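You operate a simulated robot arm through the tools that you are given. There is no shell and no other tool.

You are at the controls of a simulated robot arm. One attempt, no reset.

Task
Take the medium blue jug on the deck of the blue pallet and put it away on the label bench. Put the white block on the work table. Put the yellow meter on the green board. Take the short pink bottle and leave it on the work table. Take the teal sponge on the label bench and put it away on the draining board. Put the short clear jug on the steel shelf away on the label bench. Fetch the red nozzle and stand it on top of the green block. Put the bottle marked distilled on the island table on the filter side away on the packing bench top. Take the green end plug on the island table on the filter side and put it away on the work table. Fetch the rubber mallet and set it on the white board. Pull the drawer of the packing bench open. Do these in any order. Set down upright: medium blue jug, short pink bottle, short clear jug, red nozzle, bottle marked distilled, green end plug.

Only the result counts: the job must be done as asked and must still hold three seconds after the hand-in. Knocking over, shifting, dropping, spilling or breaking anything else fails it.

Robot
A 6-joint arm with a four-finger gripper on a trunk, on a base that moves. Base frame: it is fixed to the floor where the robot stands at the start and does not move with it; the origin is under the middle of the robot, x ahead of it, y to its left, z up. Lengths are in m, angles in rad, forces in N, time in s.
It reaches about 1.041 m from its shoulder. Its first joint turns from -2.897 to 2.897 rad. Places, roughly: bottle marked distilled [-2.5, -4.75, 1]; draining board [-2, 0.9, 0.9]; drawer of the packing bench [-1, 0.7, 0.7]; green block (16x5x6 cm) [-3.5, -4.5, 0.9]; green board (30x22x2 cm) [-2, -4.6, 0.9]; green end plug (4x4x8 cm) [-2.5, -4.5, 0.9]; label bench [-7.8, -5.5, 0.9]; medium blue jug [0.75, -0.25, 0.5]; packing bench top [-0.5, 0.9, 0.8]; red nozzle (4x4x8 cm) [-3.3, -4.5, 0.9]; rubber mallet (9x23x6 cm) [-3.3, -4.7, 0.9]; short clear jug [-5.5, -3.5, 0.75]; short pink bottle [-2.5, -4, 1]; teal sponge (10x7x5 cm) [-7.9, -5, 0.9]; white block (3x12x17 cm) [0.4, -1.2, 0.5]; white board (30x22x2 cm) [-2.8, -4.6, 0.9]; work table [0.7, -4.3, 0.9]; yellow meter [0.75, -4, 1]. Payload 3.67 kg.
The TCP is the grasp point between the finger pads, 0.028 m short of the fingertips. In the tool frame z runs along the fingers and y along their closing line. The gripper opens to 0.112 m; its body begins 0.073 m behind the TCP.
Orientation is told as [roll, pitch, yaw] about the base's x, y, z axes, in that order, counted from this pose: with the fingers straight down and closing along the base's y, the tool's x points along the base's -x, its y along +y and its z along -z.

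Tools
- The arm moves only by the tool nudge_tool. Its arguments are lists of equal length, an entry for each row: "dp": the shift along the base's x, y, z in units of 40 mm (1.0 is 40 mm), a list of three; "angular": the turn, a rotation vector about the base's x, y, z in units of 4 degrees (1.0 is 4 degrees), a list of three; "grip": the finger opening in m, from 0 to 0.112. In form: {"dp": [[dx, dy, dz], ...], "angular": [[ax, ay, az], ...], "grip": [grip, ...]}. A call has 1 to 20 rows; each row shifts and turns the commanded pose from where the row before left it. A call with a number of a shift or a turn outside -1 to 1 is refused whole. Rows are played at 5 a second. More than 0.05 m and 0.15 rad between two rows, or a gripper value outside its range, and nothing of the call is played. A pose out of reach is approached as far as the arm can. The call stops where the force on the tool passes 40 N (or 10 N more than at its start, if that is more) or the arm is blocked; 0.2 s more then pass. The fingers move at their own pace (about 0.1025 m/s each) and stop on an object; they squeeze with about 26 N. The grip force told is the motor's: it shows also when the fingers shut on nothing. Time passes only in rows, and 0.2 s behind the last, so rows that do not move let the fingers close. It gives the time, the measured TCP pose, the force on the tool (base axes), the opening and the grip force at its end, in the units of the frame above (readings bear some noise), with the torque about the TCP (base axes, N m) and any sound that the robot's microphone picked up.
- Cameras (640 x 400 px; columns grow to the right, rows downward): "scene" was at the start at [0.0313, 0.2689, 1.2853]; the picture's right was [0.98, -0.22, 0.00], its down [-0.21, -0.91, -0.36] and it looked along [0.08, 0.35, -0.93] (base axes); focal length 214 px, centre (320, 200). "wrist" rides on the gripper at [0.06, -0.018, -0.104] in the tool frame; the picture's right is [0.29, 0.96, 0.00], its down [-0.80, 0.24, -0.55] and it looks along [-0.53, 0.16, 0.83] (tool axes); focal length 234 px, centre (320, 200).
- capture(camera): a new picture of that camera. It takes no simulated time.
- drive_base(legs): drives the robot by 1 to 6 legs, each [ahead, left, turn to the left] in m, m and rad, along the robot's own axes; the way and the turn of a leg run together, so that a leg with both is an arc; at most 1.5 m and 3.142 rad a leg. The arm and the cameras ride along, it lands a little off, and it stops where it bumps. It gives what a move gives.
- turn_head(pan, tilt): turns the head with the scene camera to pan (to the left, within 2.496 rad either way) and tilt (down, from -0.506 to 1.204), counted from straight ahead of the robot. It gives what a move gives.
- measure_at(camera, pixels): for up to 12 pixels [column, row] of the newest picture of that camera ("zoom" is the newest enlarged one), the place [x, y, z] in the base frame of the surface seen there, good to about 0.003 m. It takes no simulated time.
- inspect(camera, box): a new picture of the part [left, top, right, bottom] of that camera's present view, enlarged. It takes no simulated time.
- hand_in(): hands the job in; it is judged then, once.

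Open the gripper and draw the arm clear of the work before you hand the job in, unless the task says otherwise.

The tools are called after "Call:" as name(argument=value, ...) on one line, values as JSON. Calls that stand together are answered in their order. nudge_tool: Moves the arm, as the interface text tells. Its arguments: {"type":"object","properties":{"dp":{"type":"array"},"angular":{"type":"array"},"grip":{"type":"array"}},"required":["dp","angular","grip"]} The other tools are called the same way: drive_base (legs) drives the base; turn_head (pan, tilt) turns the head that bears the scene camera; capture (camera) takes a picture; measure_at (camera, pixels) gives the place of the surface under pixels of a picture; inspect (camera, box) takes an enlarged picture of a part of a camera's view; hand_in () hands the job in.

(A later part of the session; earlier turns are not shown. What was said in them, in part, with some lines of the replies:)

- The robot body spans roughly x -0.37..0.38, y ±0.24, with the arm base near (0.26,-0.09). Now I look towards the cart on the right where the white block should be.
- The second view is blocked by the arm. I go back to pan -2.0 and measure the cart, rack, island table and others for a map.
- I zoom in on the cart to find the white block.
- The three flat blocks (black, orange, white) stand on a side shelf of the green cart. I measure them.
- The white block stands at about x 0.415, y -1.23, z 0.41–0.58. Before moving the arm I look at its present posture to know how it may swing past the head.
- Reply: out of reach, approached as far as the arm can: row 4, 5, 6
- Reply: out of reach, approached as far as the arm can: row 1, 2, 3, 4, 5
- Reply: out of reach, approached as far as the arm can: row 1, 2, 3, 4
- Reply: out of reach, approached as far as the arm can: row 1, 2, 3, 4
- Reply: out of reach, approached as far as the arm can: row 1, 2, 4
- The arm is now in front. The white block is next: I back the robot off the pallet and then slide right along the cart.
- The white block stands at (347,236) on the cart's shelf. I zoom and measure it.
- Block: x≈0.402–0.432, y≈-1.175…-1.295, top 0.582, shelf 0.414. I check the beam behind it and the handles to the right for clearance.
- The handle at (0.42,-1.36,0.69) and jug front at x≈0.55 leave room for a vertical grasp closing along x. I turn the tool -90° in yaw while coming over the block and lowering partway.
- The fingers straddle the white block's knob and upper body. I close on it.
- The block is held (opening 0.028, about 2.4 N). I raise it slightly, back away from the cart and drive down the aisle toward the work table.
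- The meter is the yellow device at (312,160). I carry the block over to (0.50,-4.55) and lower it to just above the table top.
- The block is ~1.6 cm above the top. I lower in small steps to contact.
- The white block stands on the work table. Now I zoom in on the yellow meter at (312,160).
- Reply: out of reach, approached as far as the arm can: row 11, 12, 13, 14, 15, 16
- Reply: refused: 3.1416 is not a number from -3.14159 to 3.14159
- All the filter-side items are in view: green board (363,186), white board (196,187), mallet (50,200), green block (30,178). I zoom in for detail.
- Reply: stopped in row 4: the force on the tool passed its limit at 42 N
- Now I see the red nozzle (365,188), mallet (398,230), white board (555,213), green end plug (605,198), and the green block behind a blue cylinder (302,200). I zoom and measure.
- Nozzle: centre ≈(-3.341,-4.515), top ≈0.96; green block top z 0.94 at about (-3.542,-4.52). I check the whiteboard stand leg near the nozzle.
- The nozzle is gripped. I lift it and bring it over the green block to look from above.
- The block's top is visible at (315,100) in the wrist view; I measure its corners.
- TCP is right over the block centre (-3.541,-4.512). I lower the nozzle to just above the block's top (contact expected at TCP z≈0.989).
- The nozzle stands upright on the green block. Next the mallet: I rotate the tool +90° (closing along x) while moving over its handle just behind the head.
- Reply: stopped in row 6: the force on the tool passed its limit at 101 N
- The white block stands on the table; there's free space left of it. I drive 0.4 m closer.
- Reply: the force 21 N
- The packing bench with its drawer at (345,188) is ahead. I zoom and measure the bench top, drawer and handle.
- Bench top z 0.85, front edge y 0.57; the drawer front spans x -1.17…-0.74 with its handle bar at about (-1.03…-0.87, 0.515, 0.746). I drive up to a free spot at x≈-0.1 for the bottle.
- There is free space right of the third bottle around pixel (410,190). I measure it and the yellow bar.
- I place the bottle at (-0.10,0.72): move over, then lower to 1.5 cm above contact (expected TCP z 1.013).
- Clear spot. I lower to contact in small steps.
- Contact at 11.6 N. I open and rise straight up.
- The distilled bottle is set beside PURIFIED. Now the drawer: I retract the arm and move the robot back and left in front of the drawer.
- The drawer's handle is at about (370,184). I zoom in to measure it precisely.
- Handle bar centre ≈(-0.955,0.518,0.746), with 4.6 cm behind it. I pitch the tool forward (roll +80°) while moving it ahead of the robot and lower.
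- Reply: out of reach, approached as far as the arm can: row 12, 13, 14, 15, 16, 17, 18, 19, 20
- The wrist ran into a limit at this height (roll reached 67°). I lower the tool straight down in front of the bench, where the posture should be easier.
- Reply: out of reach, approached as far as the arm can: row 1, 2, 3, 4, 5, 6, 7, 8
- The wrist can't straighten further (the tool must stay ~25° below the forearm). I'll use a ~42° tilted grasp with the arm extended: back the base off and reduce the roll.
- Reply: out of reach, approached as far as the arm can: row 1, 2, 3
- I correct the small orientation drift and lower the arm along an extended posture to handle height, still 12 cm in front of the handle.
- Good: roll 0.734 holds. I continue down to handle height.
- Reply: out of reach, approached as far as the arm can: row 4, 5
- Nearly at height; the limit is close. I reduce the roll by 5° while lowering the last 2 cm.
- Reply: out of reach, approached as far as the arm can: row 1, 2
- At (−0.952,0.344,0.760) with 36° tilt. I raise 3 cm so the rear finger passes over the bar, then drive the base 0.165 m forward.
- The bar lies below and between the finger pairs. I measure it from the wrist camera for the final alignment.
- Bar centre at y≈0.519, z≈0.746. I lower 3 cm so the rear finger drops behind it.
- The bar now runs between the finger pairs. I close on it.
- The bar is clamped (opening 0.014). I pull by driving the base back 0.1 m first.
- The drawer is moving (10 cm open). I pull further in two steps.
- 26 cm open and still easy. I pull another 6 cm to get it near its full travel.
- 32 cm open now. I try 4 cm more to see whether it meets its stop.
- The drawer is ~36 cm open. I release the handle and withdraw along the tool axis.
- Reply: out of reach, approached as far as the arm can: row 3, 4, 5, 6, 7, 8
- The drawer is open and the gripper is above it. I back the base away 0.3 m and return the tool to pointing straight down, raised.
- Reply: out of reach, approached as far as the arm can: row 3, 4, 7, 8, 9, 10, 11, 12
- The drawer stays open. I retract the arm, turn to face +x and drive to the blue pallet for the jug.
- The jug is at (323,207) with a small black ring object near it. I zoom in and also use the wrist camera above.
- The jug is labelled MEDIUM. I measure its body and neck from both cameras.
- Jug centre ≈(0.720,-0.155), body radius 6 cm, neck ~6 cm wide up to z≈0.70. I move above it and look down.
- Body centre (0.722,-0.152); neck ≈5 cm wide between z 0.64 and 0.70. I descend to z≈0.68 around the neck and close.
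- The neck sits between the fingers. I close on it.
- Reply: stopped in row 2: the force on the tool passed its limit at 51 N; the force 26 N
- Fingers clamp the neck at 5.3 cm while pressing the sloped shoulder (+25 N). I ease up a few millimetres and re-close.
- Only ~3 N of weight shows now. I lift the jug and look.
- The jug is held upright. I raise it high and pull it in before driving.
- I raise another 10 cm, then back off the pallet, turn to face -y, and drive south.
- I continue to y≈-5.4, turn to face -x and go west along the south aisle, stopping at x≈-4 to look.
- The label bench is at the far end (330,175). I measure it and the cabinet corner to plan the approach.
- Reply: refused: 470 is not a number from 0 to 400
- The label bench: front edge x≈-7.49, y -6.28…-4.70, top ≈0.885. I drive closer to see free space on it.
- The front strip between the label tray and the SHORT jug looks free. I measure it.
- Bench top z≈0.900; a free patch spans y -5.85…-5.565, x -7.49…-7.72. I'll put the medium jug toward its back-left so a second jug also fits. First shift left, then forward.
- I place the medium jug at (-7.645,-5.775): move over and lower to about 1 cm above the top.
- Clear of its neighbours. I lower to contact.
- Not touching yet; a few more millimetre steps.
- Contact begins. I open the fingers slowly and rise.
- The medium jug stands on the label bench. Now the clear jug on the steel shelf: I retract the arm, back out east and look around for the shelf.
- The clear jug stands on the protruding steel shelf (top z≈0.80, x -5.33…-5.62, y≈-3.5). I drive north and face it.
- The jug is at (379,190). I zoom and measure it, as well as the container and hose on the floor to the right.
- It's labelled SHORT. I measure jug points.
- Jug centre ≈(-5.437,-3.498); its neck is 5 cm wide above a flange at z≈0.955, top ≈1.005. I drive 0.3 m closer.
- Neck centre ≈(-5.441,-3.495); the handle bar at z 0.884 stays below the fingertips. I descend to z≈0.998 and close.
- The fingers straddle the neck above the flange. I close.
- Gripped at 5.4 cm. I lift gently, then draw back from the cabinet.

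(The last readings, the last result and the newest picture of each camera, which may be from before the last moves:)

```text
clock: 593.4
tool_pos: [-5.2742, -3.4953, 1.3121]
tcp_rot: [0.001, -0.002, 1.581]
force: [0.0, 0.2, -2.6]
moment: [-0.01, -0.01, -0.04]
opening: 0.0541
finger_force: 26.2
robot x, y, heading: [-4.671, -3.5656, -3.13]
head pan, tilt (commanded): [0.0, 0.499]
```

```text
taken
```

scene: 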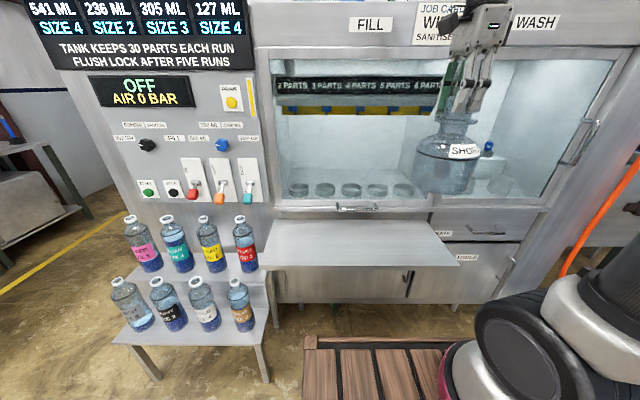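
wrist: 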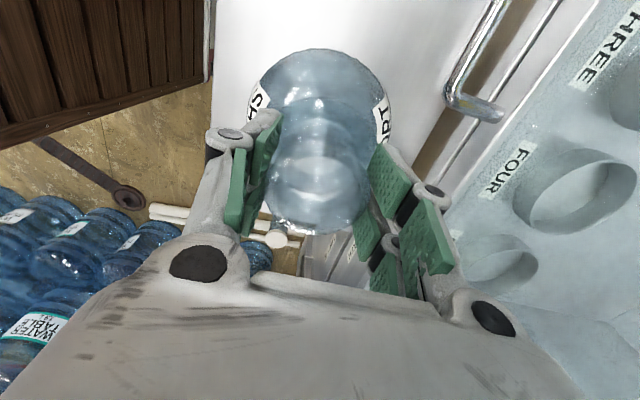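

The short clear jug is held. I back off and strafe south then west to the label bench again.

Call:
drive_base(legs=[[-0.3, 0, -0.012], [0, 1.1, 0], [0, 1.05, 0], [1.1, 0, 0], [1.1, 0, 0]])

Call:
turn_head(pan=-0.1, tilt=0.5)

Call:
capture(camera="scene")

```text
clock: 616.2
tool_pos: [-7.1869, -5.614, 1.312]
tcp_rot: [0.002, -0.001, 1.559]
force: [-0.1, -0.1, -2.2]
moment: [-0.04, -0.01, -0.03]
opening: 0.0537
finger_force: 25.7
robot x, y, heading: [-6.5842, -5.6899, 3.131]
head pan, tilt (commanded): [0.0, 0.499]
```

```text
clock: 616.8
tool_pos: [-7.1872, -5.613, 1.3127]
tcp_rot: [0.002, 0.0, 1.561]
force: [0.7, -0.8, -2.4]
moment: [0.01, 0.02, -0.01]
opening: 0.0539
finger_force: 25.9
robot x, y, heading: [-6.5835, -5.6921, 3.131]
head pan, tilt (commanded): [-0.099, 0.499]
```

```text
taken
```

scene: 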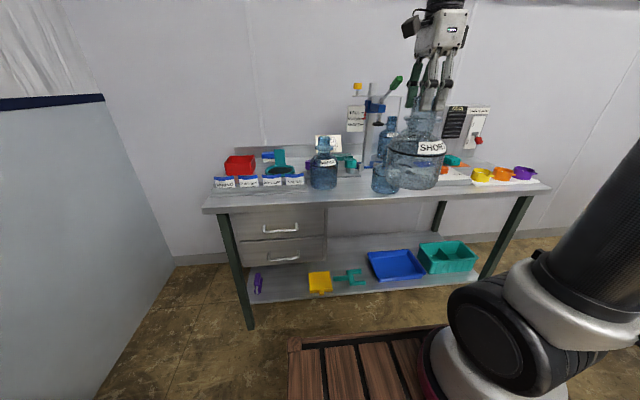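

I drive 0.33 m forward and check the free patch between the MEDIUM and SHORT jugs.

Call:
nudge_tool(dp=[[0, 0, 0.7], [0, 0, 0.3]], angular=[[0, 0, 0], [0, 0, 0]], grip=[0.035, 0.035])

Call:
drive_base(legs=[[0.33, 0, 0.01]])

Call:
turn_head(pan=-0.15, tilt=0.6)

Call:
capture(camera="scene")

Call:
capture(camera="wrist")

```text
clock: 617.4
tool_pos: [-7.1867, -5.6147, 1.3524]
tcp_rot: [0.001, -0.002, 1.561]
force: [-0.9, 0.5, -2.9]
moment: [-0.05, -0.02, 0.02]
opening: 0.0536
finger_force: 26.3
robot x, y, heading: [-6.5846, -5.6923, 3.13]
head pan, tilt (commanded): [-0.099, 0.499]
```

```text
clock: 619.6
tool_pos: [-7.5167, -5.617, 1.3528]
tcp_rot: [0.004, -0.001, 1.571]
force: [1.7, -0.1, -1.9]
moment: [-0.01, -0.01, -0.03]
opening: 0.0537
finger_force: 26.1
robot x, y, heading: [-6.917, -5.6927, 3.139]
head pan, tilt (commanded): [-0.099, 0.499]
```

```text
clock: 620.3
tool_pos: [-7.5179, -5.6173, 1.3525]
tcp_rot: [0.001, -0.001, 1.57]
force: [-0.2, 0.6, -2.7]
moment: [-0.02, 0.02, -0.02]
opening: 0.0539
finger_force: 25.9
robot x, y, heading: [-6.9173, -5.6966, 3.14]
head pan, tilt (commanded): [-0.15, 0.6]
```

```text
taken
```

scene: 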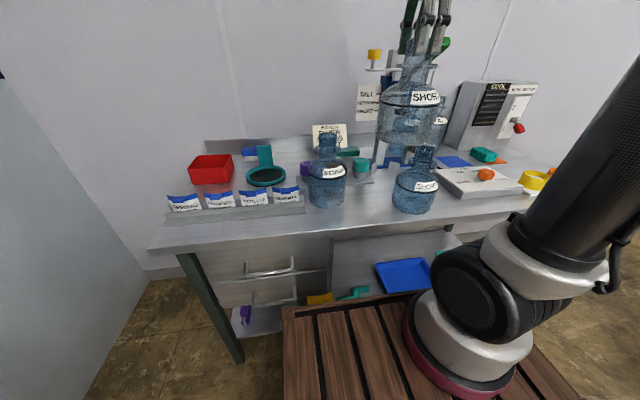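

```text
taken
```

wrist: 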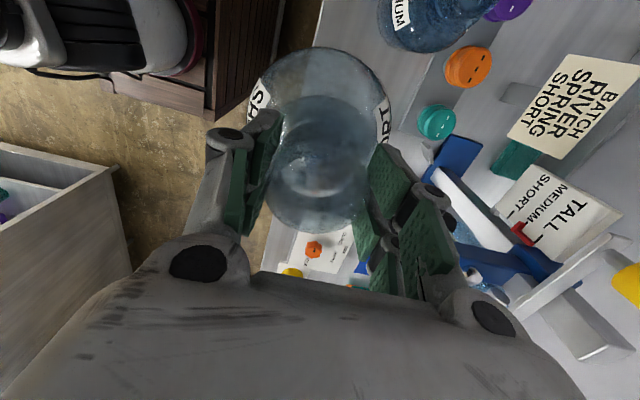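

I measure the bottling press parts near the gripper and the two neighbouring jugs before descending.

Call:
measure_at(camera="wrist", pixels=[[455, 160], [470, 205], [500, 255], [535, 265], [580, 310], [610, 240], [435, 120], [400, 30], [465, 65], [520, 150], [560, 110], [560, 220]])

Call:
inspect(camera="scene", box=[290, 40, 510, 230])

```text
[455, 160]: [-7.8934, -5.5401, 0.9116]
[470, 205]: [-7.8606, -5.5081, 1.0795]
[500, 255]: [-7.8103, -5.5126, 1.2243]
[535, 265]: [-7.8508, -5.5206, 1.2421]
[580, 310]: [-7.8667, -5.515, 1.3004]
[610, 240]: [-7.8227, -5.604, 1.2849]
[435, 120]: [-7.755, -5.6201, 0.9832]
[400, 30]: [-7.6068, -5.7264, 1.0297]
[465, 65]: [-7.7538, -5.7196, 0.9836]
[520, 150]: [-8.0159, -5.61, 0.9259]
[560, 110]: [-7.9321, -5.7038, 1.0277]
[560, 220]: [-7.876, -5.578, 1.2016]
```

```text
2.11 times, centred on (400, 135) of scene
```

zoom: 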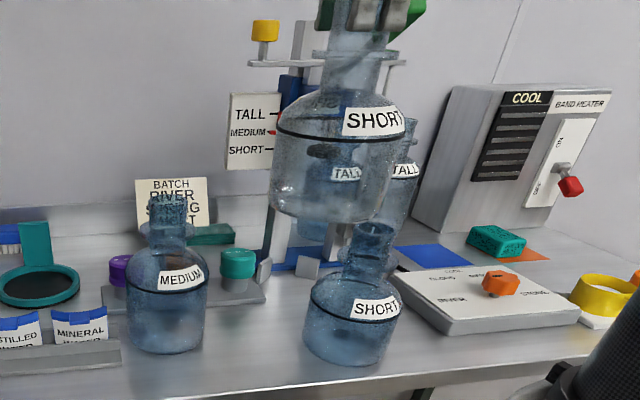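

I measure both standing jugs precisely to choose the spot between them.

Call:
measure_at(camera="zoom", pixels=[[308, 320], [397, 320], [345, 355], [350, 310], [130, 310], [205, 310], [165, 345], [170, 300], [255, 330], [255, 300], [255, 365], [280, 320]])

```text
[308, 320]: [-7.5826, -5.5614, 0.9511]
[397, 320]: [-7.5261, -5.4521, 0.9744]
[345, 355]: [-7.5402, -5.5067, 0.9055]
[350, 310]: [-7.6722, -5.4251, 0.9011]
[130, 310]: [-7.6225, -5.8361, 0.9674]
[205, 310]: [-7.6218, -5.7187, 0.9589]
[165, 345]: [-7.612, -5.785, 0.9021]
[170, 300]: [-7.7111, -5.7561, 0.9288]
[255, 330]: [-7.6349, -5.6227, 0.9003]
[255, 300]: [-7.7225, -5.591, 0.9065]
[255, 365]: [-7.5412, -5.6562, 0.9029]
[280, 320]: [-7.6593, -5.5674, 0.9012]
```

Gap spans y -5.717…-5.562; I'll set the jug at (-7.56,-5.642), leaving 2–4 cm on either side. I position and lower to ~1.5 cm above the top.

Call:
nudge_tool(dp=[[-0.525, -0.31, 0], [-0.525, -0.31, 0], [0, 0, -0.9], [0, 0, -0.9], [0, 0, -0.9], [0, 0, -0.9], [0, 0, 0]], angular=[[0, 0, 0], [0, 0, 0], [0, 0, 0], [0, 0, 0], [0, 0, 0], [0, 0, 0], [0, 0, 0]], grip=[0.035, 0.035, 0.035, 0.035, 0.035, 0.035, 0.035])

Call:
inspect(camera="scene", box=[290, 60, 510, 240])

Call:
capture(camera="wrist")

```text
clock: 621.9
tool_pos: [-7.5593, -5.6429, 1.2084]
tcp_rot: [0.001, -0.002, 1.572]
force: [0.4, 0.2, -1.6]
moment: [-0.04, -0.01, 0.0]
opening: 0.0538
finger_force: 25.7
robot x, y, heading: [-6.9112, -5.6928, 3.138]
head pan, tilt (commanded): [-0.15, 0.6]
```

```text
2.22 times, centred on (400, 150) of scene
```

zoom: 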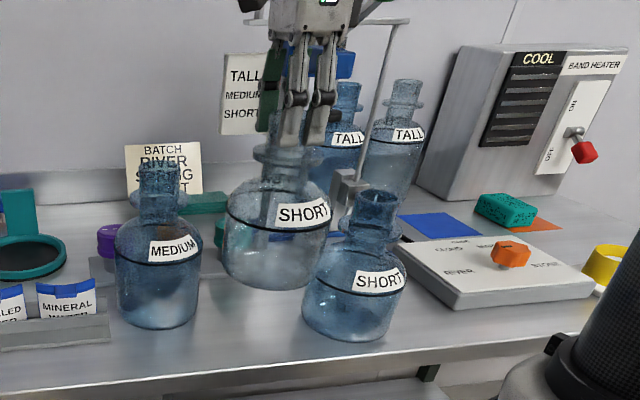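

```text
taken
```

wrist: 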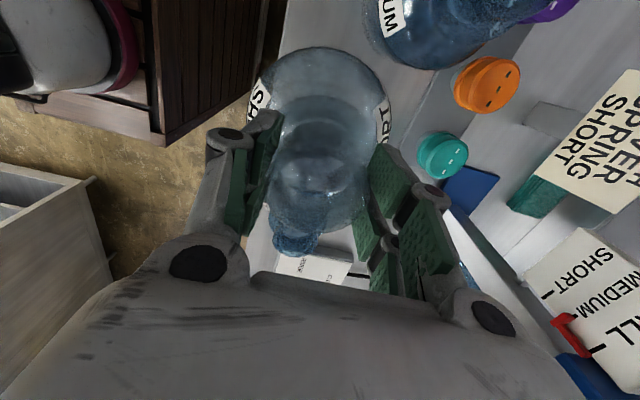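

I lower another 5 cm and check the side gaps.

Call:
nudge_tool(dp=[[0, 0, -0.6], [0, 0, -0.6], [0, 0, 0]], angular=[[0, 0, 0], [0, 0, 0], [0, 0, 0]], grip=[0.035, 0.035, 0.035])

Call:
inspect(camera="scene", box=[310, 120, 470, 240])

```text
clock: 622.7
tool_pos: [-7.5607, -5.6432, 1.1598]
tcp_rot: [0.002, -0.002, 1.571]
force: [0.3, 0.2, -2.5]
moment: [0.01, -0.02, -0.01]
opening: 0.0539
finger_force: 25.7
robot x, y, heading: [-6.9176, -5.6889, 3.138]
head pan, tilt (commanded): [-0.15, 0.6]
```

```text
3.33 times, centred on (390, 180) of scene
```

zoom: 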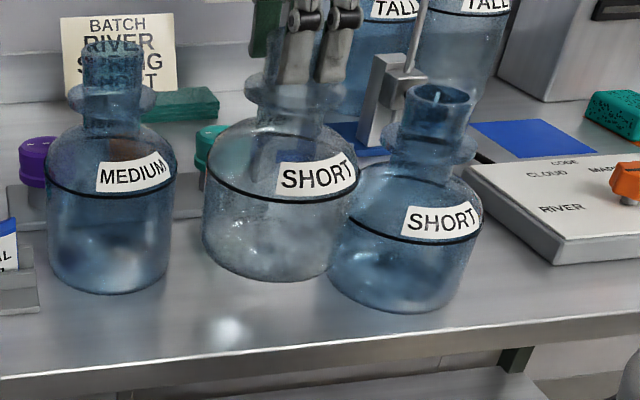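

The projected base centre at table level falls at about (251,300), leaving a gap on both sides. I continue to just above contact.

Call:
nudge_tool(dp=[[0, 0, -0.5], [0, 0, -0.5], [0, 0, -0.2], [0, 0, -0.1], [0, 0, 0]], angular=[[0, 0, 0], [0, 0, 0], [0, 0, 0], [0, 0, 0], [0, 0, 0]], grip=[0.035, 0.035, 0.035, 0.035, 0.035])

Call:
inspect(camera="scene", box=[310, 120, 470, 240])

```text
clock: 623.9
tool_pos: [-7.5584, -5.6433, 1.1089]
tcp_rot: [-0.001, -0.003, 1.571]
force: [0.1, -0.7, -2.0]
moment: [-0.02, 0.0, -0.01]
opening: 0.0538
finger_force: 25.8
robot x, y, heading: [-6.9165, -5.6951, 3.137]
head pan, tilt (commanded): [-0.15, 0.6]
```

```text
3.33 times, centred on (390, 180) of scene
```

zoom: 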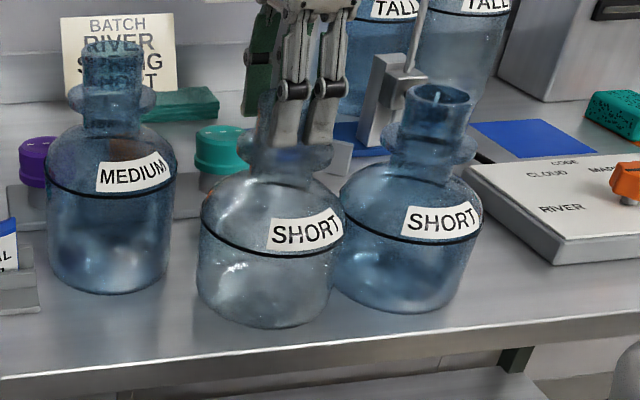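

The apparent overlap matches the perspective for a real ~2.4 cm gap. I lower the last centimetre to contact.

Call:
nudge_tool(dp=[[0, 0, -0.1], [0, 0, -0.06], [0, 0, -0.04], [0, 0, 0]], angular=[[0, 0, 0], [0, 0, 0], [0, 0, 0], [0, 0, 0]], grip=[0.035, 0.035, 0.035, 0.035])

```text
clock: 624.9
tool_pos: [-7.5604, -5.6427, 1.1002]
tcp_rot: [0.003, -0.001, 1.57]
force: [0.5, -0.8, -2.7]
moment: [-0.01, 0.01, -0.04]
opening: 0.0538
finger_force: 26.0
robot x, y, heading: [-6.9172, -5.6909, 3.142]
head pan, tilt (commanded): [-0.15, 0.6]
```

Call:
nudge_tool(dp=[[0, 0, -0.04], [0, 0, -0.03], [0, 0, 0]], angular=[[0, 0, 0], [0, 0, 0], [0, 0, 0]], grip=[0.035, 0.035, 0.035])

```text
clock: 625.7
tool_pos: [-7.5598, -5.6424, 1.1002]
tcp_rot: [0.004, 0.0, 1.57]
force: [-6.6, 1.7, 18.7]
moment: [0.21, 0.22, 0.09]
opening: 0.0539
finger_force: 26.6
robot x, y, heading: [-6.9141, -5.6928, 3.144]
head pan, tilt (commanded): [-0.15, 0.6]
```

Contact (18.7 N). I ease off slightly, open and rise.

Call:
nudge_tool(dp=[[0, 0, 0.03], [0, 0, 0], [0, 0, 0], [0, 0, 0], [0, 0, 0.4], [0, 0, 0.8], [0, 0, 0.9], [0, 0, 0.9], [0, 0, 0.9]], angular=[[0, 0, 0], [0, 0, 0], [0, 0, 0], [0, 0, 0], [0, 0, 0], [0, 0, 0], [0, 0, 0], [0, 0, 0], [0, 0, 0]], grip=[0.035, 0.06, 0.08, 0.08, 0.08, 0.08, 0.08, 0.08, 0.08])

Call:
inspect(camera="scene", box=[290, 80, 510, 240])

Call:
capture(camera="wrist")

```text
clock: 627.7
tool_pos: [-7.5589, -5.6426, 1.2558]
tcp_rot: [0.0, -0.001, 1.57]
force: [0.1, 0.5, 0.2]
moment: [0.0, 0.0, 0.0]
opening: 0.08
finger_force: 0.0
robot x, y, heading: [-6.9148, -5.6909, 3.143]
head pan, tilt (commanded): [-0.15, 0.6]
```

```text
2.50 times, centred on (400, 160) of scene
```

zoom: 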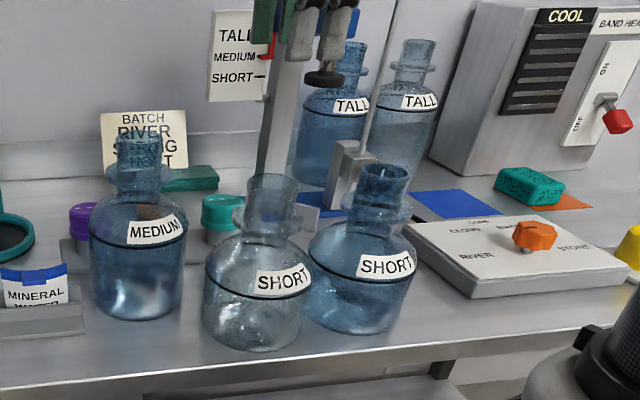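

```text
taken
```

wrist: 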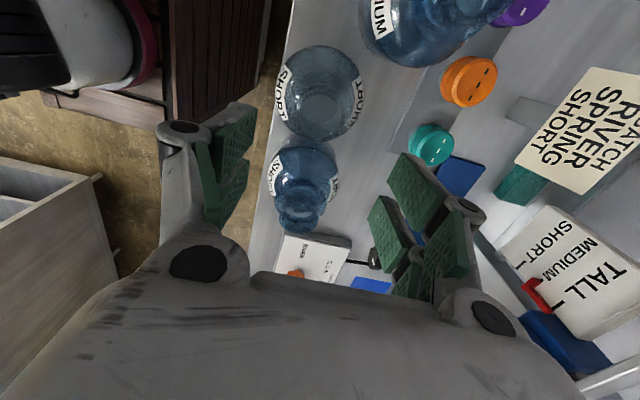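

Both jugs stand on the label bench. Now the teal sponge at (530,185) in this zoom: I measure it.

Call:
inspect(camera="scene", box=[420, 110, 560, 220])

Call:
measure_at(camera="scene", pixels=[[485, 153], [475, 155], [495, 152], [486, 160], [480, 148], [335, 152], [500, 160], [478, 175], [470, 128]])

```text
3.64 times, centred on (490, 165) of scene
```

zoom: 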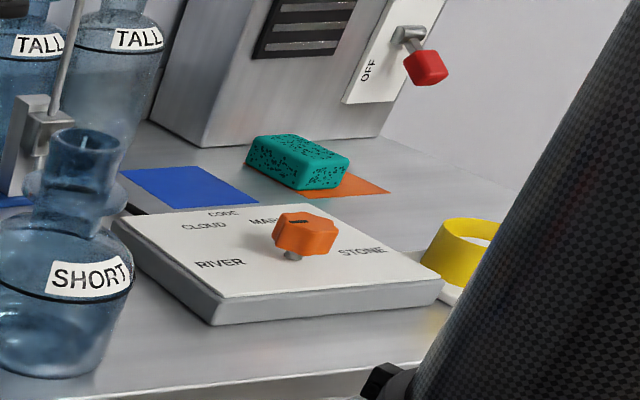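

```text
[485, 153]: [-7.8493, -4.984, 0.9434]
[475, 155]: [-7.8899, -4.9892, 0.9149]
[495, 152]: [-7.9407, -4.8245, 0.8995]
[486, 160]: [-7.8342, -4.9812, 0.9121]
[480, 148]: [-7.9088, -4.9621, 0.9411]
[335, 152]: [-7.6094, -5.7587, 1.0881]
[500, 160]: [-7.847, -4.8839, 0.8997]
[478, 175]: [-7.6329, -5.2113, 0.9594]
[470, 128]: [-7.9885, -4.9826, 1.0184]
```

The sponge is at about (-7.87,-4.97), top z≈0.943. I retract the arm from over the jugs, back off a bit and shift right to face it.

Call:
nudge_tool(dp=[[0, 0, 0.8], [0.6, 0, 0.4], [0.9, 0, 0], [0.9, 0, 0], [0.9, 0, 0]], angular=[[0, 0, 0], [0, 0, 0], [0, 0, 0], [0, 0, 0], [0, 0, 0]], grip=[0.09, 0.09, 0.09, 0.09, 0.09])

Call:
drive_base(legs=[[-0.1, 0, 0], [0, -0.68, 0], [0.2, 0, 0]])

Call:
turn_head(pan=-0.1, tilt=0.55)

Call:
capture(camera="scene")

```text
clock: 628.9
tool_pos: [-7.4272, -5.643, 1.3034]
tcp_rot: [0.0, -0.003, 1.57]
force: [-0.4, 0.1, 0.3]
moment: [0.04, -0.09, -0.01]
opening: 0.09
finger_force: 0.0
robot x, y, heading: [-6.9133, -5.6911, 3.14]
head pan, tilt (commanded): [-0.15, 0.6]
```

```text
clock: 634.6
tool_pos: [-7.5282, -4.9666, 1.304]
tcp_rot: [0.001, -0.001, 1.573]
force: [-0.8, 0.1, 0.3]
moment: [0.0, -0.01, -0.01]
opening: 0.09
finger_force: 0.1
robot x, y, heading: [-7.0181, -5.0123, -3.137]
head pan, tilt (commanded): [-0.15, 0.6]
```

```text
clock: 635.2
tool_pos: [-7.5274, -4.9681, 1.3039]
tcp_rot: [0.003, -0.002, 1.574]
force: [-0.2, -0.3, 0.3]
moment: [0.01, 0.02, 0.01]
opening: 0.0896
finger_force: 0.0
robot x, y, heading: [-7.0107, -5.0128, -3.136]
head pan, tilt (commanded): [-0.099, 0.55]
```

```text
taken
```

scene: 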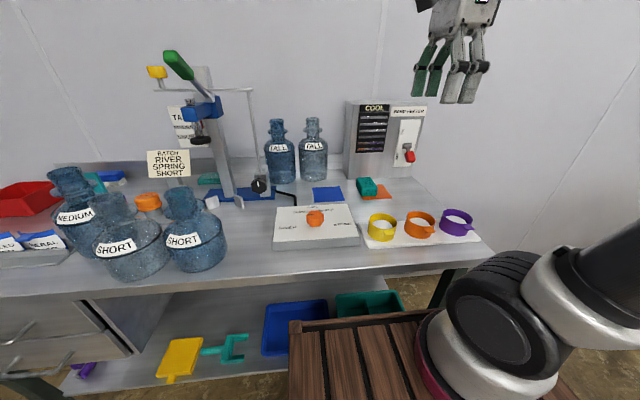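

The sponge lies at (367,187) in front of the band heater. I zoom and measure its corners.

Call:
inspect(camera="scene", box=[320, 130, 440, 220])

```text
4.44 times, centred on (380, 175) of scene
```

zoom: 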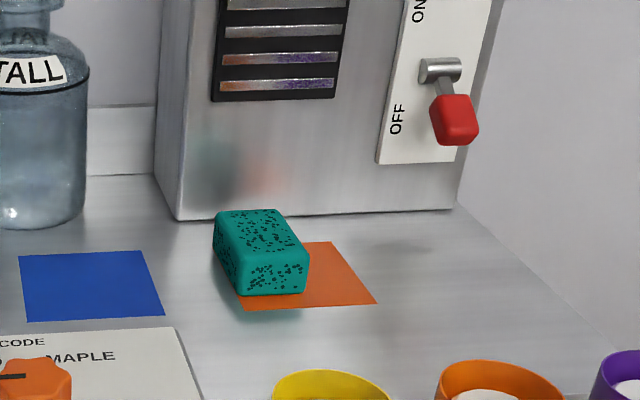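

Call:
measure_at(camera="zoom", pixels=[[222, 215], [275, 212], [305, 250], [245, 258], [265, 235], [275, 285], [225, 265], [300, 280], [455, 115], [320, 205], [440, 205], [280, 218]])

```text
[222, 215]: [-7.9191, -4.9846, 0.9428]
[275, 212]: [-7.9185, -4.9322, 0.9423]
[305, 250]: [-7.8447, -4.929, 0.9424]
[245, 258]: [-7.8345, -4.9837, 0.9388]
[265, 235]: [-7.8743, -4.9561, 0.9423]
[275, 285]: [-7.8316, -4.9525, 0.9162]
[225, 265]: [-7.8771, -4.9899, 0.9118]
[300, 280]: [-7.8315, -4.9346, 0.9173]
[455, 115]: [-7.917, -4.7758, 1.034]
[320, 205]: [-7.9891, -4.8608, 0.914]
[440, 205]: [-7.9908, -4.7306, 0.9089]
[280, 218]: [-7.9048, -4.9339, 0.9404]
```

Sponge: x -7.925…-7.83, y -4.99…-4.925, top 0.943; the heater face is at x≈-7.99. I turn the tool +90° (closing along y, camera on my side) while moving above it.

Call:
nudge_tool(dp=[[-0.4375, 0.0125, -0.2], [-0.4375, 0.0125, -0.2], [-0.4375, 0.0125, -0.2], [-0.4375, 0.0125, -0.2], [-0.4375, 0.0125, -0.2], [-0.4375, 0.0125, -0.2], [-0.4375, 0.0125, -0.2], [-0.4375, 0.0125, -0.2], [-0.4375, 0.0125, -0.2], [-0.4375, 0.0125, -0.2], [-0.4375, 0.0125, -0.2], [-0.4375, 0.0125, -0.2], [-0.4375, 0.0125, -0.2], [-0.4375, 0.0125, -0.2], [-0.4375, 0.0125, -0.2], [-0.4375, 0.0125, -0.2], [-0.4375, 0.0125, -0.2], [-0.4375, 0.0125, -0.2], [-0.4375, 0.0125, -0.2], [-0.4375, 0.0125, -0.2]], angular=[[0, 0, 1], [0, 0, 1], [0, 0, 1], [0, 0, 1], [0, 0, 1], [0, 0, 1], [0, 0, 1], [0, 0, 1], [0, 0, 1], [0, 0, 1], [0, 0, 1], [0, 0, 1], [0, 0, 1], [0, 0, 1], [0, 0, 1], [0, 0, 1], [0, 0, 1], [0, 0, 1], [0, 0, 1], [0, 0, 1]], grip=[0.1, 0.1, 0.1, 0.1, 0.1, 0.1, 0.1, 0.1, 0.1, 0.1, 0.1, 0.1, 0.1, 0.1, 0.1, 0.1, 0.1, 0.1, 0.1, 0.1])

Call:
nudge_tool(dp=[[0, 0, -0.3], [0, 0, -0.3], [0, 0, -0.3]], angular=[[0, 0, 0.82], [0, 0, 0.82], [0, 0, 0.8]], grip=[0.1, 0.1, 0.1])

Call:
capture(camera="wrist")

```text
clock: 639.4
tool_pos: [-7.8773, -4.957, 1.144]
tcp_rot: [0.002, -0.003, 2.971]
force: [-0.3, -0.5, 1.1]
moment: [-0.01, 0.02, -0.02]
opening: 0.1003
finger_force: 0.1
robot x, y, heading: [-7.0169, -5.0159, -3.139]
head pan, tilt (commanded): [-0.099, 0.55]
```

```text
clock: 640.2
tool_pos: [-7.8785, -4.9565, 1.1083]
tcp_rot: [0.002, -0.003, -3.138]
force: [-0.7, 0.2, -0.1]
moment: [0.01, 0.01, 0.0]
opening: 0.0999
finger_force: 0.0
robot x, y, heading: [-7.0125, -5.0154, -3.138]
head pan, tilt (commanded): [-0.099, 0.55]
```

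```text
taken
```

wrist: 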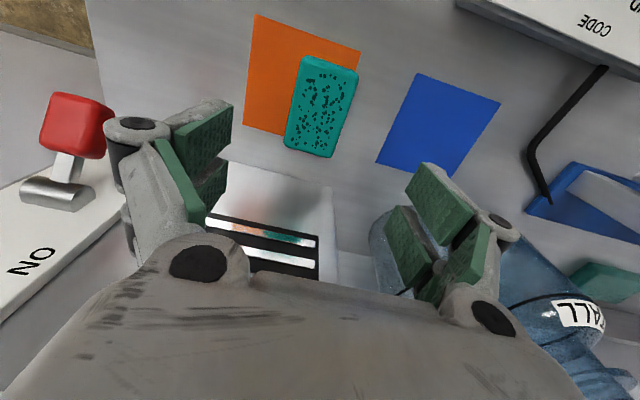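

I measure the sponge, knob and TALL jug in the wrist view.

Call:
measure_at(camera="wrist", pixels=[[305, 62], [355, 75], [328, 152], [290, 145], [322, 105], [85, 145], [65, 120], [520, 270], [560, 300], [300, 105], [346, 115]])

```text
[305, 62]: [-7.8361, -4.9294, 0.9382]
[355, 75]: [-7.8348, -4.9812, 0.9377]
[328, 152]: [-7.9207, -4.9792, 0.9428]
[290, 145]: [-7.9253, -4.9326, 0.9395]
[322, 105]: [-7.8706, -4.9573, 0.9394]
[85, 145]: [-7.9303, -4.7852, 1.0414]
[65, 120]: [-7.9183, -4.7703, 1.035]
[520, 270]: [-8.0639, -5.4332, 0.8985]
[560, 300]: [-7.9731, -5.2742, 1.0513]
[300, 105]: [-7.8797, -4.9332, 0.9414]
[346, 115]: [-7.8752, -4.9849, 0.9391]
```

Sponge centre (-7.879,-4.957), ~6.3 cm wide. I narrow the opening to 8.5 cm and descend to z≈0.938, then close.

Call:
nudge_tool(dp=[[0, 0, 0], [0, 0, -0.85], [0, 0, -0.85], [0, 0, -0.85], [0, 0, -0.85], [0, 0, -0.85], [0, 0, 0]], angular=[[0, 0, 0], [0, 0, 0], [0, 0, 0], [0, 0, 0], [0, 0, 0], [0, 0, 0], [0, 0, 0]], grip=[0.085, 0.085, 0.085, 0.085, 0.085, 0.085, 0.085])

Call:
nudge_tool(dp=[[0, 0, 0], [0, 0, 0], [0, 0, 0]], angular=[[0, 0, 0], [0, 0, 0], [0, 0, 0]], grip=[0.045, 0.045, 0.045])

Call:
capture(camera="wrist")

```text
clock: 641.8
tool_pos: [-7.8782, -4.9563, 0.9377]
tcp_rot: [0.001, -0.003, -3.142]
force: [0.0, -0.9, 0.4]
moment: [0.04, 0.0, 0.0]
opening: 0.0853
finger_force: 0.1
robot x, y, heading: [-7.0143, -5.0136, -3.142]
head pan, tilt (commanded): [-0.099, 0.55]
```

```text
clock: 642.6
tool_pos: [-7.877, -4.9568, 0.9375]
tcp_rot: [0.003, -0.002, -3.14]
force: [0.0, 0.4, 0.3]
moment: [0.01, 0.02, 0.01]
opening: 0.0632
finger_force: 25.8
robot x, y, heading: [-7.0163, -5.0148, -3.139]
head pan, tilt (commanded): [-0.099, 0.55]
```

```text
taken
```

wrist: 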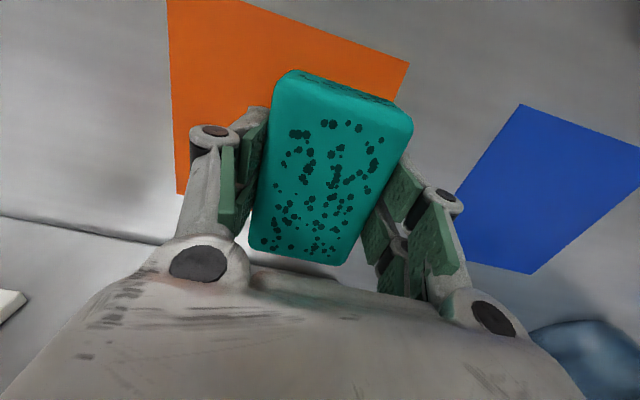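

Gripped. I lift straight up, then draw back toward the robot.

Call:
nudge_tool(dp=[[0, 0, 0.4], [0, 0, 0.8], [0, 0, 0.9], [0, 0, 0.9], [0, 0, 0.9], [0, 0, 0.9], [0.5, 0, 0.9], [0.8, 0, 0.6], [0.8, 0, 0.6], [0.8, 0, 0.6], [0.8, 0, 0.4], [0.8, 0, 0.2], [0.8, 0, 0], [0.8, 0, 0], [0.8, 0, 0]], angular=[[0, 0, 0], [0, 0, 0], [0, 0, 0], [0, 0, 0], [0, 0, 0], [0, 0, 0], [0, 0, 0], [0, 0, 0], [0, 0, 0], [0, 0, 0], [0, 0, 0], [0, 0, 0], [0, 0, 0], [0, 0, 0], [0, 0, 0]], grip=[0.045, 0.045, 0.045, 0.045, 0.045, 0.045, 0.045, 0.045, 0.045, 0.045, 0.045, 0.045, 0.045, 0.045, 0.045])

Call:
capture(camera="scene")

```text
clock: 645.8
tool_pos: [-7.6013, -4.9563, 1.26]
tcp_rot: [0.002, -0.001, 3.141]
force: [-0.6, 0.2, -1.1]
moment: [-0.01, -0.02, -0.03]
opening: 0.0629
finger_force: 26.2
robot x, y, heading: [-7.0158, -5.0128, -3.144]
head pan, tilt (commanded): [-0.099, 0.55]
```

```text
taken
```

scene: 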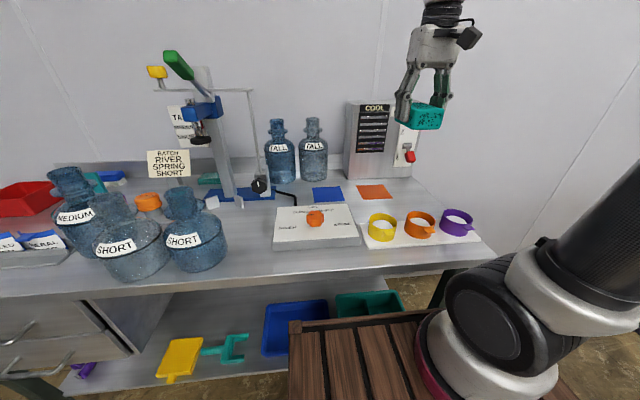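

The sponge is held. I back out from the label bench and move east, then look north to check the floor along my next path.

Call:
drive_base(legs=[[-0.5, 0, 0], [0, 0.4, 0], [-1.1, 0, 0], [-1.05, 0, 0], [0, 0, -1.5708]])

Call:
turn_head(pan=-0.3, tilt=0.4)

Call:
capture(camera="scene")

```text
clock: 664.9
tool_pos: [-4.3135, -4.8348, 1.2608]
tcp_rot: [0.003, -0.002, 1.567]
force: [-0.8, 0.4, -0.9]
moment: [-0.01, 0.03, 0.01]
opening: 0.063
finger_force: 25.2
robot x, y, heading: [-4.3712, -5.4184, 1.573]
head pan, tilt (commanded): [-0.099, 0.55]
```

```text
clock: 665.6
tool_pos: [-4.3126, -4.8336, 1.2618]
tcp_rot: [0.002, -0.002, 1.569]
force: [0.6, 0.2, -0.3]
moment: [0.03, 0.02, -0.02]
opening: 0.063
finger_force: 25.7
robot x, y, heading: [-4.376, -5.4213, 1.571]
head pan, tilt (commanded): [-0.3, 0.4]
```

```text
taken
```

scene: 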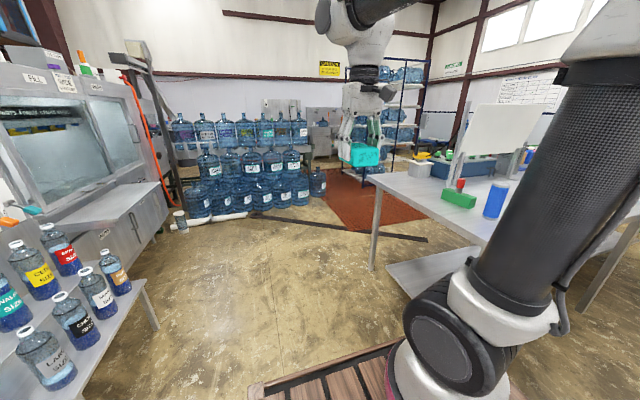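

Call:
inspect(camera="scene", box=[200, 170, 460, 260])

Call:
measure_at(camera="scene", pixels=[[425, 239], [300, 223], [265, 213], [320, 190], [230, 216], [345, 228], [400, 235], [185, 225], [395, 170], [430, 215]])

```text
2.46 times, centred on (330, 215) of scene
```

zoom: 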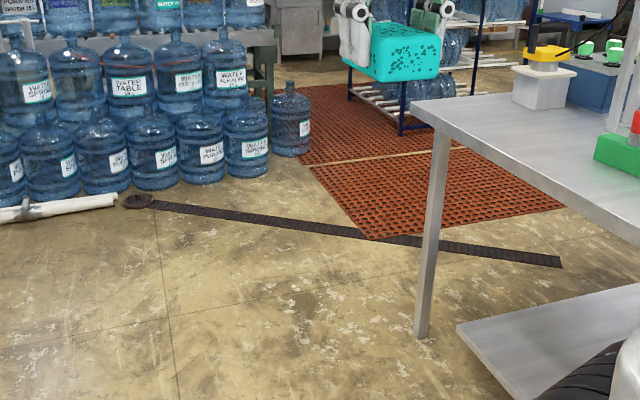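

```text
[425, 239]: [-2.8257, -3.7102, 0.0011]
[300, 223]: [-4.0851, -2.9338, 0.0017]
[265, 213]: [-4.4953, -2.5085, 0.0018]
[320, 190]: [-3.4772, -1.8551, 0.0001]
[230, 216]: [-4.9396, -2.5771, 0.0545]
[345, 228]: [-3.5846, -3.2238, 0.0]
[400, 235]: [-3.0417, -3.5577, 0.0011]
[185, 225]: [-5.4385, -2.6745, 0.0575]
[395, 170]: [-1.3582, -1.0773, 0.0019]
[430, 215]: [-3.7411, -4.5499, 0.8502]
```

The dark strip is a flat floor drain, so the corridor is clear. I drive north to y≈-3.3 and strafe east.

Call:
drive_base(legs=[[1.1, 0, 0], [1.0, 0, 0], [0, -1.3, 0], [0, -1.3, 0], [0, -1.08, 0]])

```text
clock: 693.5
tool_pos: [-0.6166, -2.7555, 1.2615]
tcp_rot: [0.002, -0.001, 1.553]
force: [-0.8, 0.3, -1.2]
moment: [0.03, 0.0, -0.01]
opening: 0.063
finger_force: 26.1
robot x, y, heading: [-0.6835, -3.3432, 1.558]
head pan, tilt (commanded): [-0.3, 0.4]
```

I go north to y≈-0.44 and look at the sink unit and open drawer.

Call:
drive_base(legs=[[1.45, 0, 0.013], [1.45, 0, 0]])

Call:
turn_head(pan=0.5, tilt=0.5)

Call:
capture(camera="scene")

```text
clock: 707.5
tool_pos: [-0.5867, 0.1536, 1.2629]
tcp_rot: [0.001, -0.003, 1.56]
force: [0.3, 1.5, 0.8]
moment: [0.0, 0.0, 0.01]
opening: 0.0635
finger_force: 25.5
robot x, y, heading: [-0.6498, -0.4334, 1.559]
head pan, tilt (commanded): [-0.3, 0.4]
```

```text
clock: 708.6
tool_pos: [-0.5869, 0.1558, 1.2622]
tcp_rot: [0.0, -0.002, 1.562]
force: [-1.5, 0.0, 0.2]
moment: [-0.01, -0.01, 0.0]
opening: 0.0633
finger_force: 26.0
robot x, y, heading: [-0.647, -0.4351, 1.561]
head pan, tilt (commanded): [0.499, 0.499]
```

```text
taken
```

scene: 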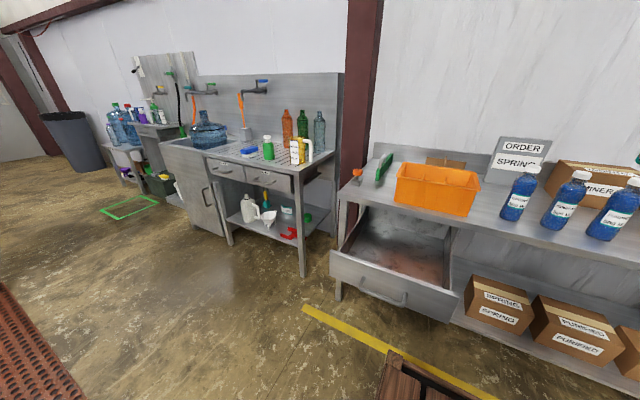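

The drawer remains open. I zoom on the draining board and measure it.

Call:
inspect(camera="scene", box=[160, 80, 350, 220])

Call:
measure_at(camera="scene", pixels=[[210, 152], [302, 170], [345, 270], [250, 152], [270, 158], [335, 150], [240, 147], [300, 155], [225, 175], [270, 185], [335, 262], [398, 300]])

```text
2.86 times, centred on (255, 150) of scene
```

zoom: 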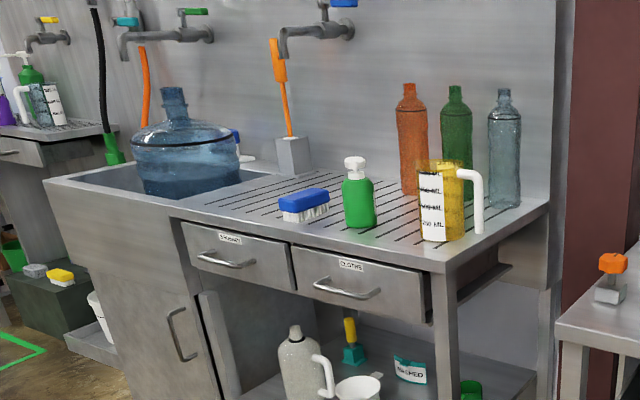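

```text
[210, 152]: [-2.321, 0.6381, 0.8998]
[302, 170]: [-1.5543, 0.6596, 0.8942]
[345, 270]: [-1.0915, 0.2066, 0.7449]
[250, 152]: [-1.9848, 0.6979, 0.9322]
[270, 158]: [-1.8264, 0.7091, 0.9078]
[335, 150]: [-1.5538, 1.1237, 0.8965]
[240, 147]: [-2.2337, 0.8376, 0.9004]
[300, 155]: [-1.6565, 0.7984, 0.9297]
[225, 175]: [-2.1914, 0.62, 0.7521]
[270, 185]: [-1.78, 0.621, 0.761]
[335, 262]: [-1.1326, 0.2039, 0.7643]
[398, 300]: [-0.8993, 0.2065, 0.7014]
```

Draining board: x≈-2.28…-1.55, y≈0.63–1.15, z≈0.90, with a brush at (-1.985,0.70) and bottles to the right. I move left in front of it.

Call:
drive_base(legs=[[0, 1.4, 0.01], [0.3, 0, 0]])

Call:
turn_head(pan=0.0, tilt=0.6)

Call:
capture(camera="scene")

Call:
capture(camera="wrist")

```text
clock: 717.3
tool_pos: [-2.0017, 0.4557, 1.2621]
tcp_rot: [0.001, -0.001, 1.574]
force: [0.5, -0.5, -0.2]
moment: [0.0, 0.0, -0.02]
opening: 0.0633
finger_force: 25.8
robot x, y, heading: [-2.0588, -0.1334, 1.577]
head pan, tilt (commanded): [0.499, 0.499]
```

```text
clock: 718.2
tool_pos: [-2.0028, 0.4566, 1.2612]
tcp_rot: [0.002, -0.001, 1.573]
force: [0.4, 0.9, -0.3]
moment: [0.01, 0.0, 0.02]
opening: 0.0632
finger_force: 26.0
robot x, y, heading: [-2.0557, -0.1281, 1.575]
head pan, tilt (commanded): [0.0, 0.6]
```

```text
taken
```

scene: 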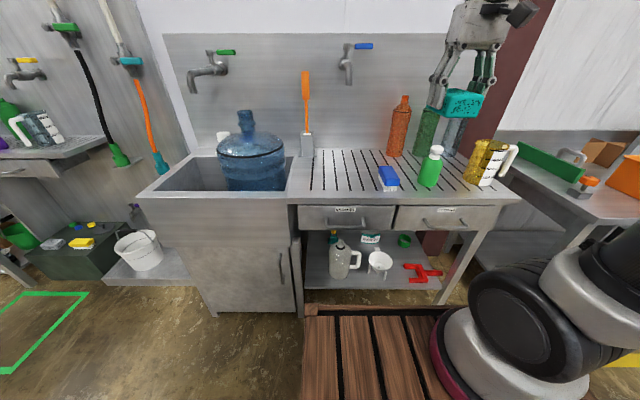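

```text
taken
```

wrist: 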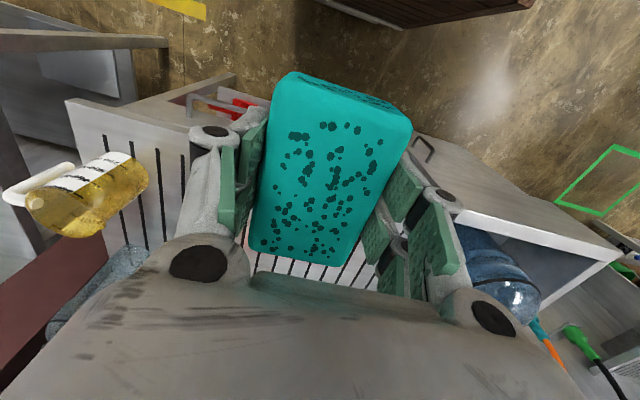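

The left part of the draining board around (340,172) is free. I measure there, the brush, and the faucet above.

Call:
measure_at(camera="scene", pixels=[[340, 172], [310, 190], [370, 190], [340, 155], [388, 170], [395, 188], [378, 175], [347, 80], [360, 46], [305, 145], [302, 100], [290, 165]])

Call:
inspect(camera="scene", box=[270, 30, 450, 210])

```text
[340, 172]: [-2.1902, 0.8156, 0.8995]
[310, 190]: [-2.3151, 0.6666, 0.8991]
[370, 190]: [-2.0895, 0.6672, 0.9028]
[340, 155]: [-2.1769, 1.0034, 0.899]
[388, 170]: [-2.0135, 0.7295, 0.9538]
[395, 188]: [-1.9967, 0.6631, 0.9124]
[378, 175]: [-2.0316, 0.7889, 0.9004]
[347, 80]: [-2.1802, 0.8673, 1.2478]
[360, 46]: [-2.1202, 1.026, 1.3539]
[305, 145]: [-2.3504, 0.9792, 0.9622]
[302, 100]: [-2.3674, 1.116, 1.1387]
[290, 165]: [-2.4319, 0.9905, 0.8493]
```

```text
2.22 times, centred on (360, 120) of scene
```

zoom: 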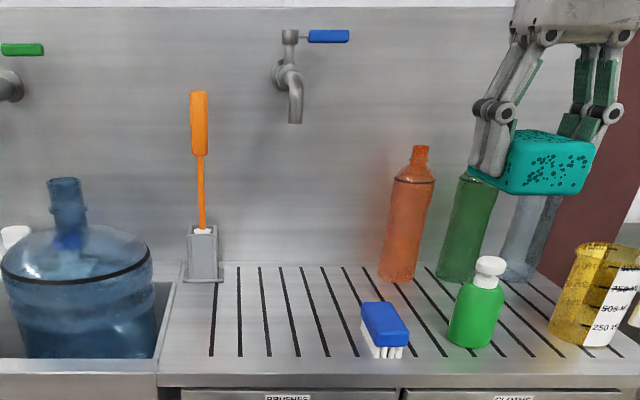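

I take the sponge to (-2.20,0.73), clear of the faucet spout (y≥0.867) and brush, then lower it.

Call:
nudge_tool(dp=[[-0.616, 0.853, -0.34], [-0.616, 0.853, -0.34], [-0.616, 0.853, -0.34], [-0.616, 0.853, -0.34], [-0.616, 0.853, -0.34], [-0.616, 0.853, -0.34], [-0.616, 0.853, -0.34], [-0.616, 0.853, -0.34], [0, 0, -0.9], [0, 0, -0.9], [0, 0, -0.9], [0, 0, -0.9], [0, 0, 0]], angular=[[0, 0, 0], [0, 0, 0], [0, 0, 0], [0, 0, 0], [0, 0, 0], [0, 0, 0], [0, 0, 0], [0, 0, 0], [0, 0, 0], [0, 0, 0], [0, 0, 0], [0, 0, 0], [0, 0, 0]], grip=[0.045, 0.045, 0.045, 0.045, 0.045, 0.045, 0.045, 0.045, 0.045, 0.045, 0.045, 0.045, 0.045])

Call:
inspect(camera="scene", box=[270, 30, 450, 210])

```text
clock: 721.0
tool_pos: [-2.1982, 0.7278, 1.0089]
tcp_rot: [0.003, -0.003, 1.574]
force: [-0.2, 0.2, -0.2]
moment: [0.0, 0.02, 0.01]
opening: 0.0631
finger_force: 25.9
robot x, y, heading: [-2.0545, -0.1285, 1.581]
head pan, tilt (commanded): [0.0, 0.6]
```

```text
2.22 times, centred on (360, 120) of scene
```

zoom: 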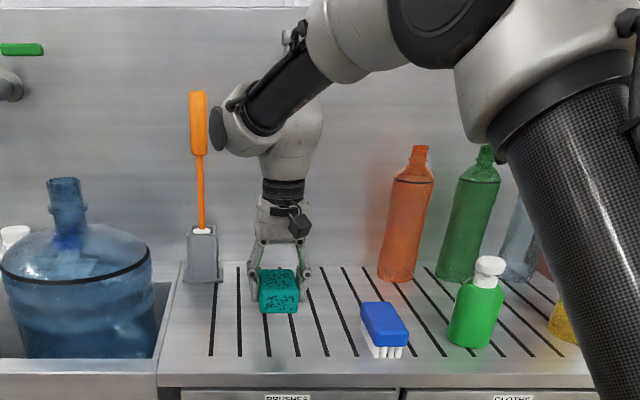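

The sponge is 7 cm above the board. I lower to contact.

Call:
nudge_tool(dp=[[0, 0, -0.8], [0, 0, -0.7], [0, 0, -0.15], [0, 0, -0.08], [0, 0, -0.05], [0, 0, 0]], angular=[[0, 0, 0], [0, 0, 0], [0, 0, 0], [0, 0, 0], [0, 0, 0], [0, 0, 0]], grip=[0.045, 0.045, 0.045, 0.045, 0.045, 0.045])

```text
clock: 722.4
tool_pos: [-2.1988, 0.7308, 0.9369]
tcp_rot: [0.002, -0.002, 1.574]
force: [0.1, 0.4, -0.2]
moment: [0.0, 0.01, 0.03]
opening: 0.0632
finger_force: 25.6
robot x, y, heading: [-2.0592, -0.1305, 1.576]
head pan, tilt (commanded): [0.0, 0.6]
```

Call:
nudge_tool(dp=[[0, 0, -0.04], [0, 0, -0.03], [0, 0, 0]], angular=[[0, 0, 0], [0, 0, 0], [0, 0, 0]], grip=[0.045, 0.045, 0.045])

```text
clock: 723.2
tool_pos: [-2.1983, 0.7294, 0.9378]
tcp_rot: [0.001, -0.004, 1.574]
force: [0.6, -1.3, 23.6]
moment: [-0.22, -0.03, 0.01]
opening: 0.0633
finger_force: 25.9
robot x, y, heading: [-2.0553, -0.1316, 1.579]
head pan, tilt (commanded): [0.0, 0.6]
```

Contact is made (23 N). I ease off, open and rise.

Call:
nudge_tool(dp=[[0, 0, 0.03], [0, 0, 0], [0, 0, 0], [0, 0, 0.5], [0, 0, 0.9], [0, 0, 0.9], [0, 0, 0.9], [0, -0.6, 0.6], [0, -0.9, 0.3], [0, -0.9, 0], [0, -0.9, 0], [0, -0.9, 0]], angular=[[0, 0, 0], [0, 0, 0], [0, 0, 0], [0, 0, 0], [0, 0, 0], [0, 0, 0], [0, 0, 0], [0, 0, 0], [0, 0, 0], [0, 0, 0], [0, 0, 0], [0, 0, 0]], grip=[0.045, 0.08, 0.085, 0.085, 0.085, 0.085, 0.085, 0.085, 0.085, 0.085, 0.085, 0.085])

Call:
capture(camera="scene")

```text
clock: 725.8
tool_pos: [-2.1984, 0.5622, 1.0995]
tcp_rot: [0.0, -0.003, 1.574]
force: [0.4, 0.4, 0.1]
moment: [-0.05, 0.01, 0.02]
opening: 0.0851
finger_force: 0.0
robot x, y, heading: [-2.0542, -0.1263, 1.58]
head pan, tilt (commanded): [0.0, 0.6]
```

```text
taken
```

scene: 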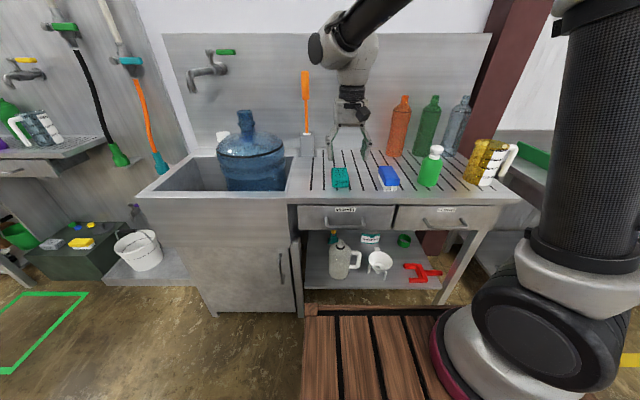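

The sponge lies on the draining board. I zoom to confirm, then draw the arm fully clear and back off.

Call:
inspect(camera="scene", box=[280, 120, 460, 220])

Call:
nudge_tool(dp=[[0, -0.8, 0.6], [0, -0.8, 0.6], [0, -0.5, 0.6], [0.3, 0, 0.6], [0.3, 0, 0.4]], angular=[[0, 0, 0], [0, 0, 0], [0, 0, 0], [0, 0, 0], [0, 0, 0]], grip=[0.1, 0.1, 0.1, 0.1, 0.1])

Call:
drive_base(legs=[[-0.3, 0, 0]])

Call:
turn_head(pan=-0.4, tilt=0.5)

Call:
capture(camera="scene")

```text
3.56 times, centred on (370, 170) of scene
```

zoom: 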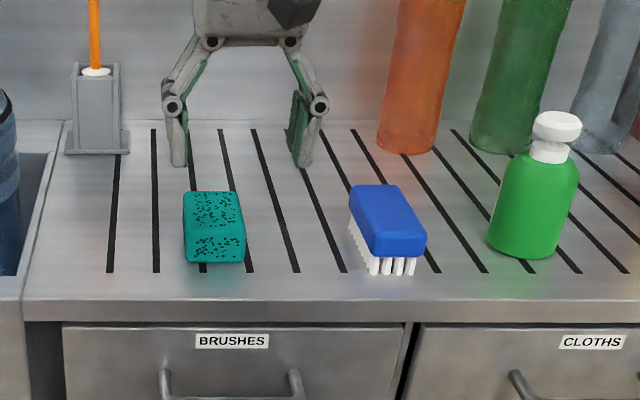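

```text
clock: 727.0
tool_pos: [-2.1726, 0.4778, 1.2111]
tcp_rot: [0.001, -0.002, 1.574]
force: [0.2, 0.2, -0.2]
moment: [-0.02, -0.01, 0.02]
opening: 0.1002
finger_force: 0.1
robot x, y, heading: [-2.0574, -0.1324, 1.573]
head pan, tilt (commanded): [0.0, 0.6]
```

```text
clock: 729.1
tool_pos: [-2.1731, 0.1788, 1.212]
tcp_rot: [0.001, -0.001, 1.576]
force: [0.6, 0.0, -0.2]
moment: [-0.02, -0.01, 0.03]
opening: 0.0999
finger_force: 0.0
robot x, y, heading: [-2.0543, -0.4281, 1.579]
head pan, tilt (commanded): [0.0, 0.6]
```

```text
clock: 729.9
tool_pos: [-2.1733, 0.1799, 1.212]
tcp_rot: [0.001, -0.002, 1.575]
force: [-0.8, 0.0, 0.5]
moment: [0.0, 0.0, -0.04]
opening: 0.0998
finger_force: 0.1
robot x, y, heading: [-2.0577, -0.4284, 1.584]
head pan, tilt (commanded): [-0.4, 0.499]
```

```text
taken
```

scene: 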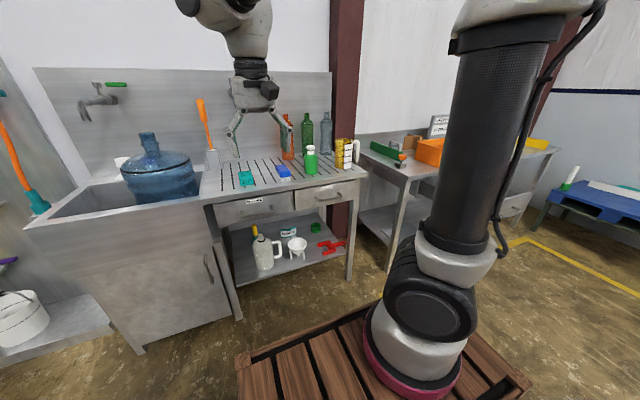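

Everything asked has been placed, the drawer stands open, and the gripper is open and clear of the work. I hand the job in.

Call:
hand_in()

```text
The job is handed in.
```

All eleven tasks are done and I've handed the job in. I don't have the judge's result yet.

| Task | Where it ended up |
|---|---|
| Medium blue jug | Upright on the label bench, left of the blue SHORT jug |
| White block | Standing on the work table |
| Yellow meter | Standing on the green board |
| Short pink bottle | Upright on the work table |
| Teal sponge | On the draining board |
| Short clear jug | Upright on the label bench, between the medium jug and the blue SHORT jug |
| Red nozzle | Standing on the green block |
| Bottle marked distilled | Upright on the packing bench top, beside PURIFIED |
| Green end plug | Upright on the work table |
| Rubber mallet | Lying on the white board |
| Packing bench drawer | Pulled open about 36 cm |

- **Short pink bottle:** there were two pink bottles on the island. I took the 500 ML one at about (-2.5, -4) because it matched the given place. The other, with a white cap, stands near (-2, -4) and I left it there.
- **Contacts along the way:** a finger pressed down hard on the mallet head once (about 100 N), and the gripper touched the robot's own camera head at the start. The mallet didn't move, and nothing else looked knocked or shifted in the pictures.
- **Not rechecked at the end:** I didn't revisit every spot before handing in. The work-table items were last seen right after I set each one down. The island items and the open drawer showed up in later pictures and looked in place.
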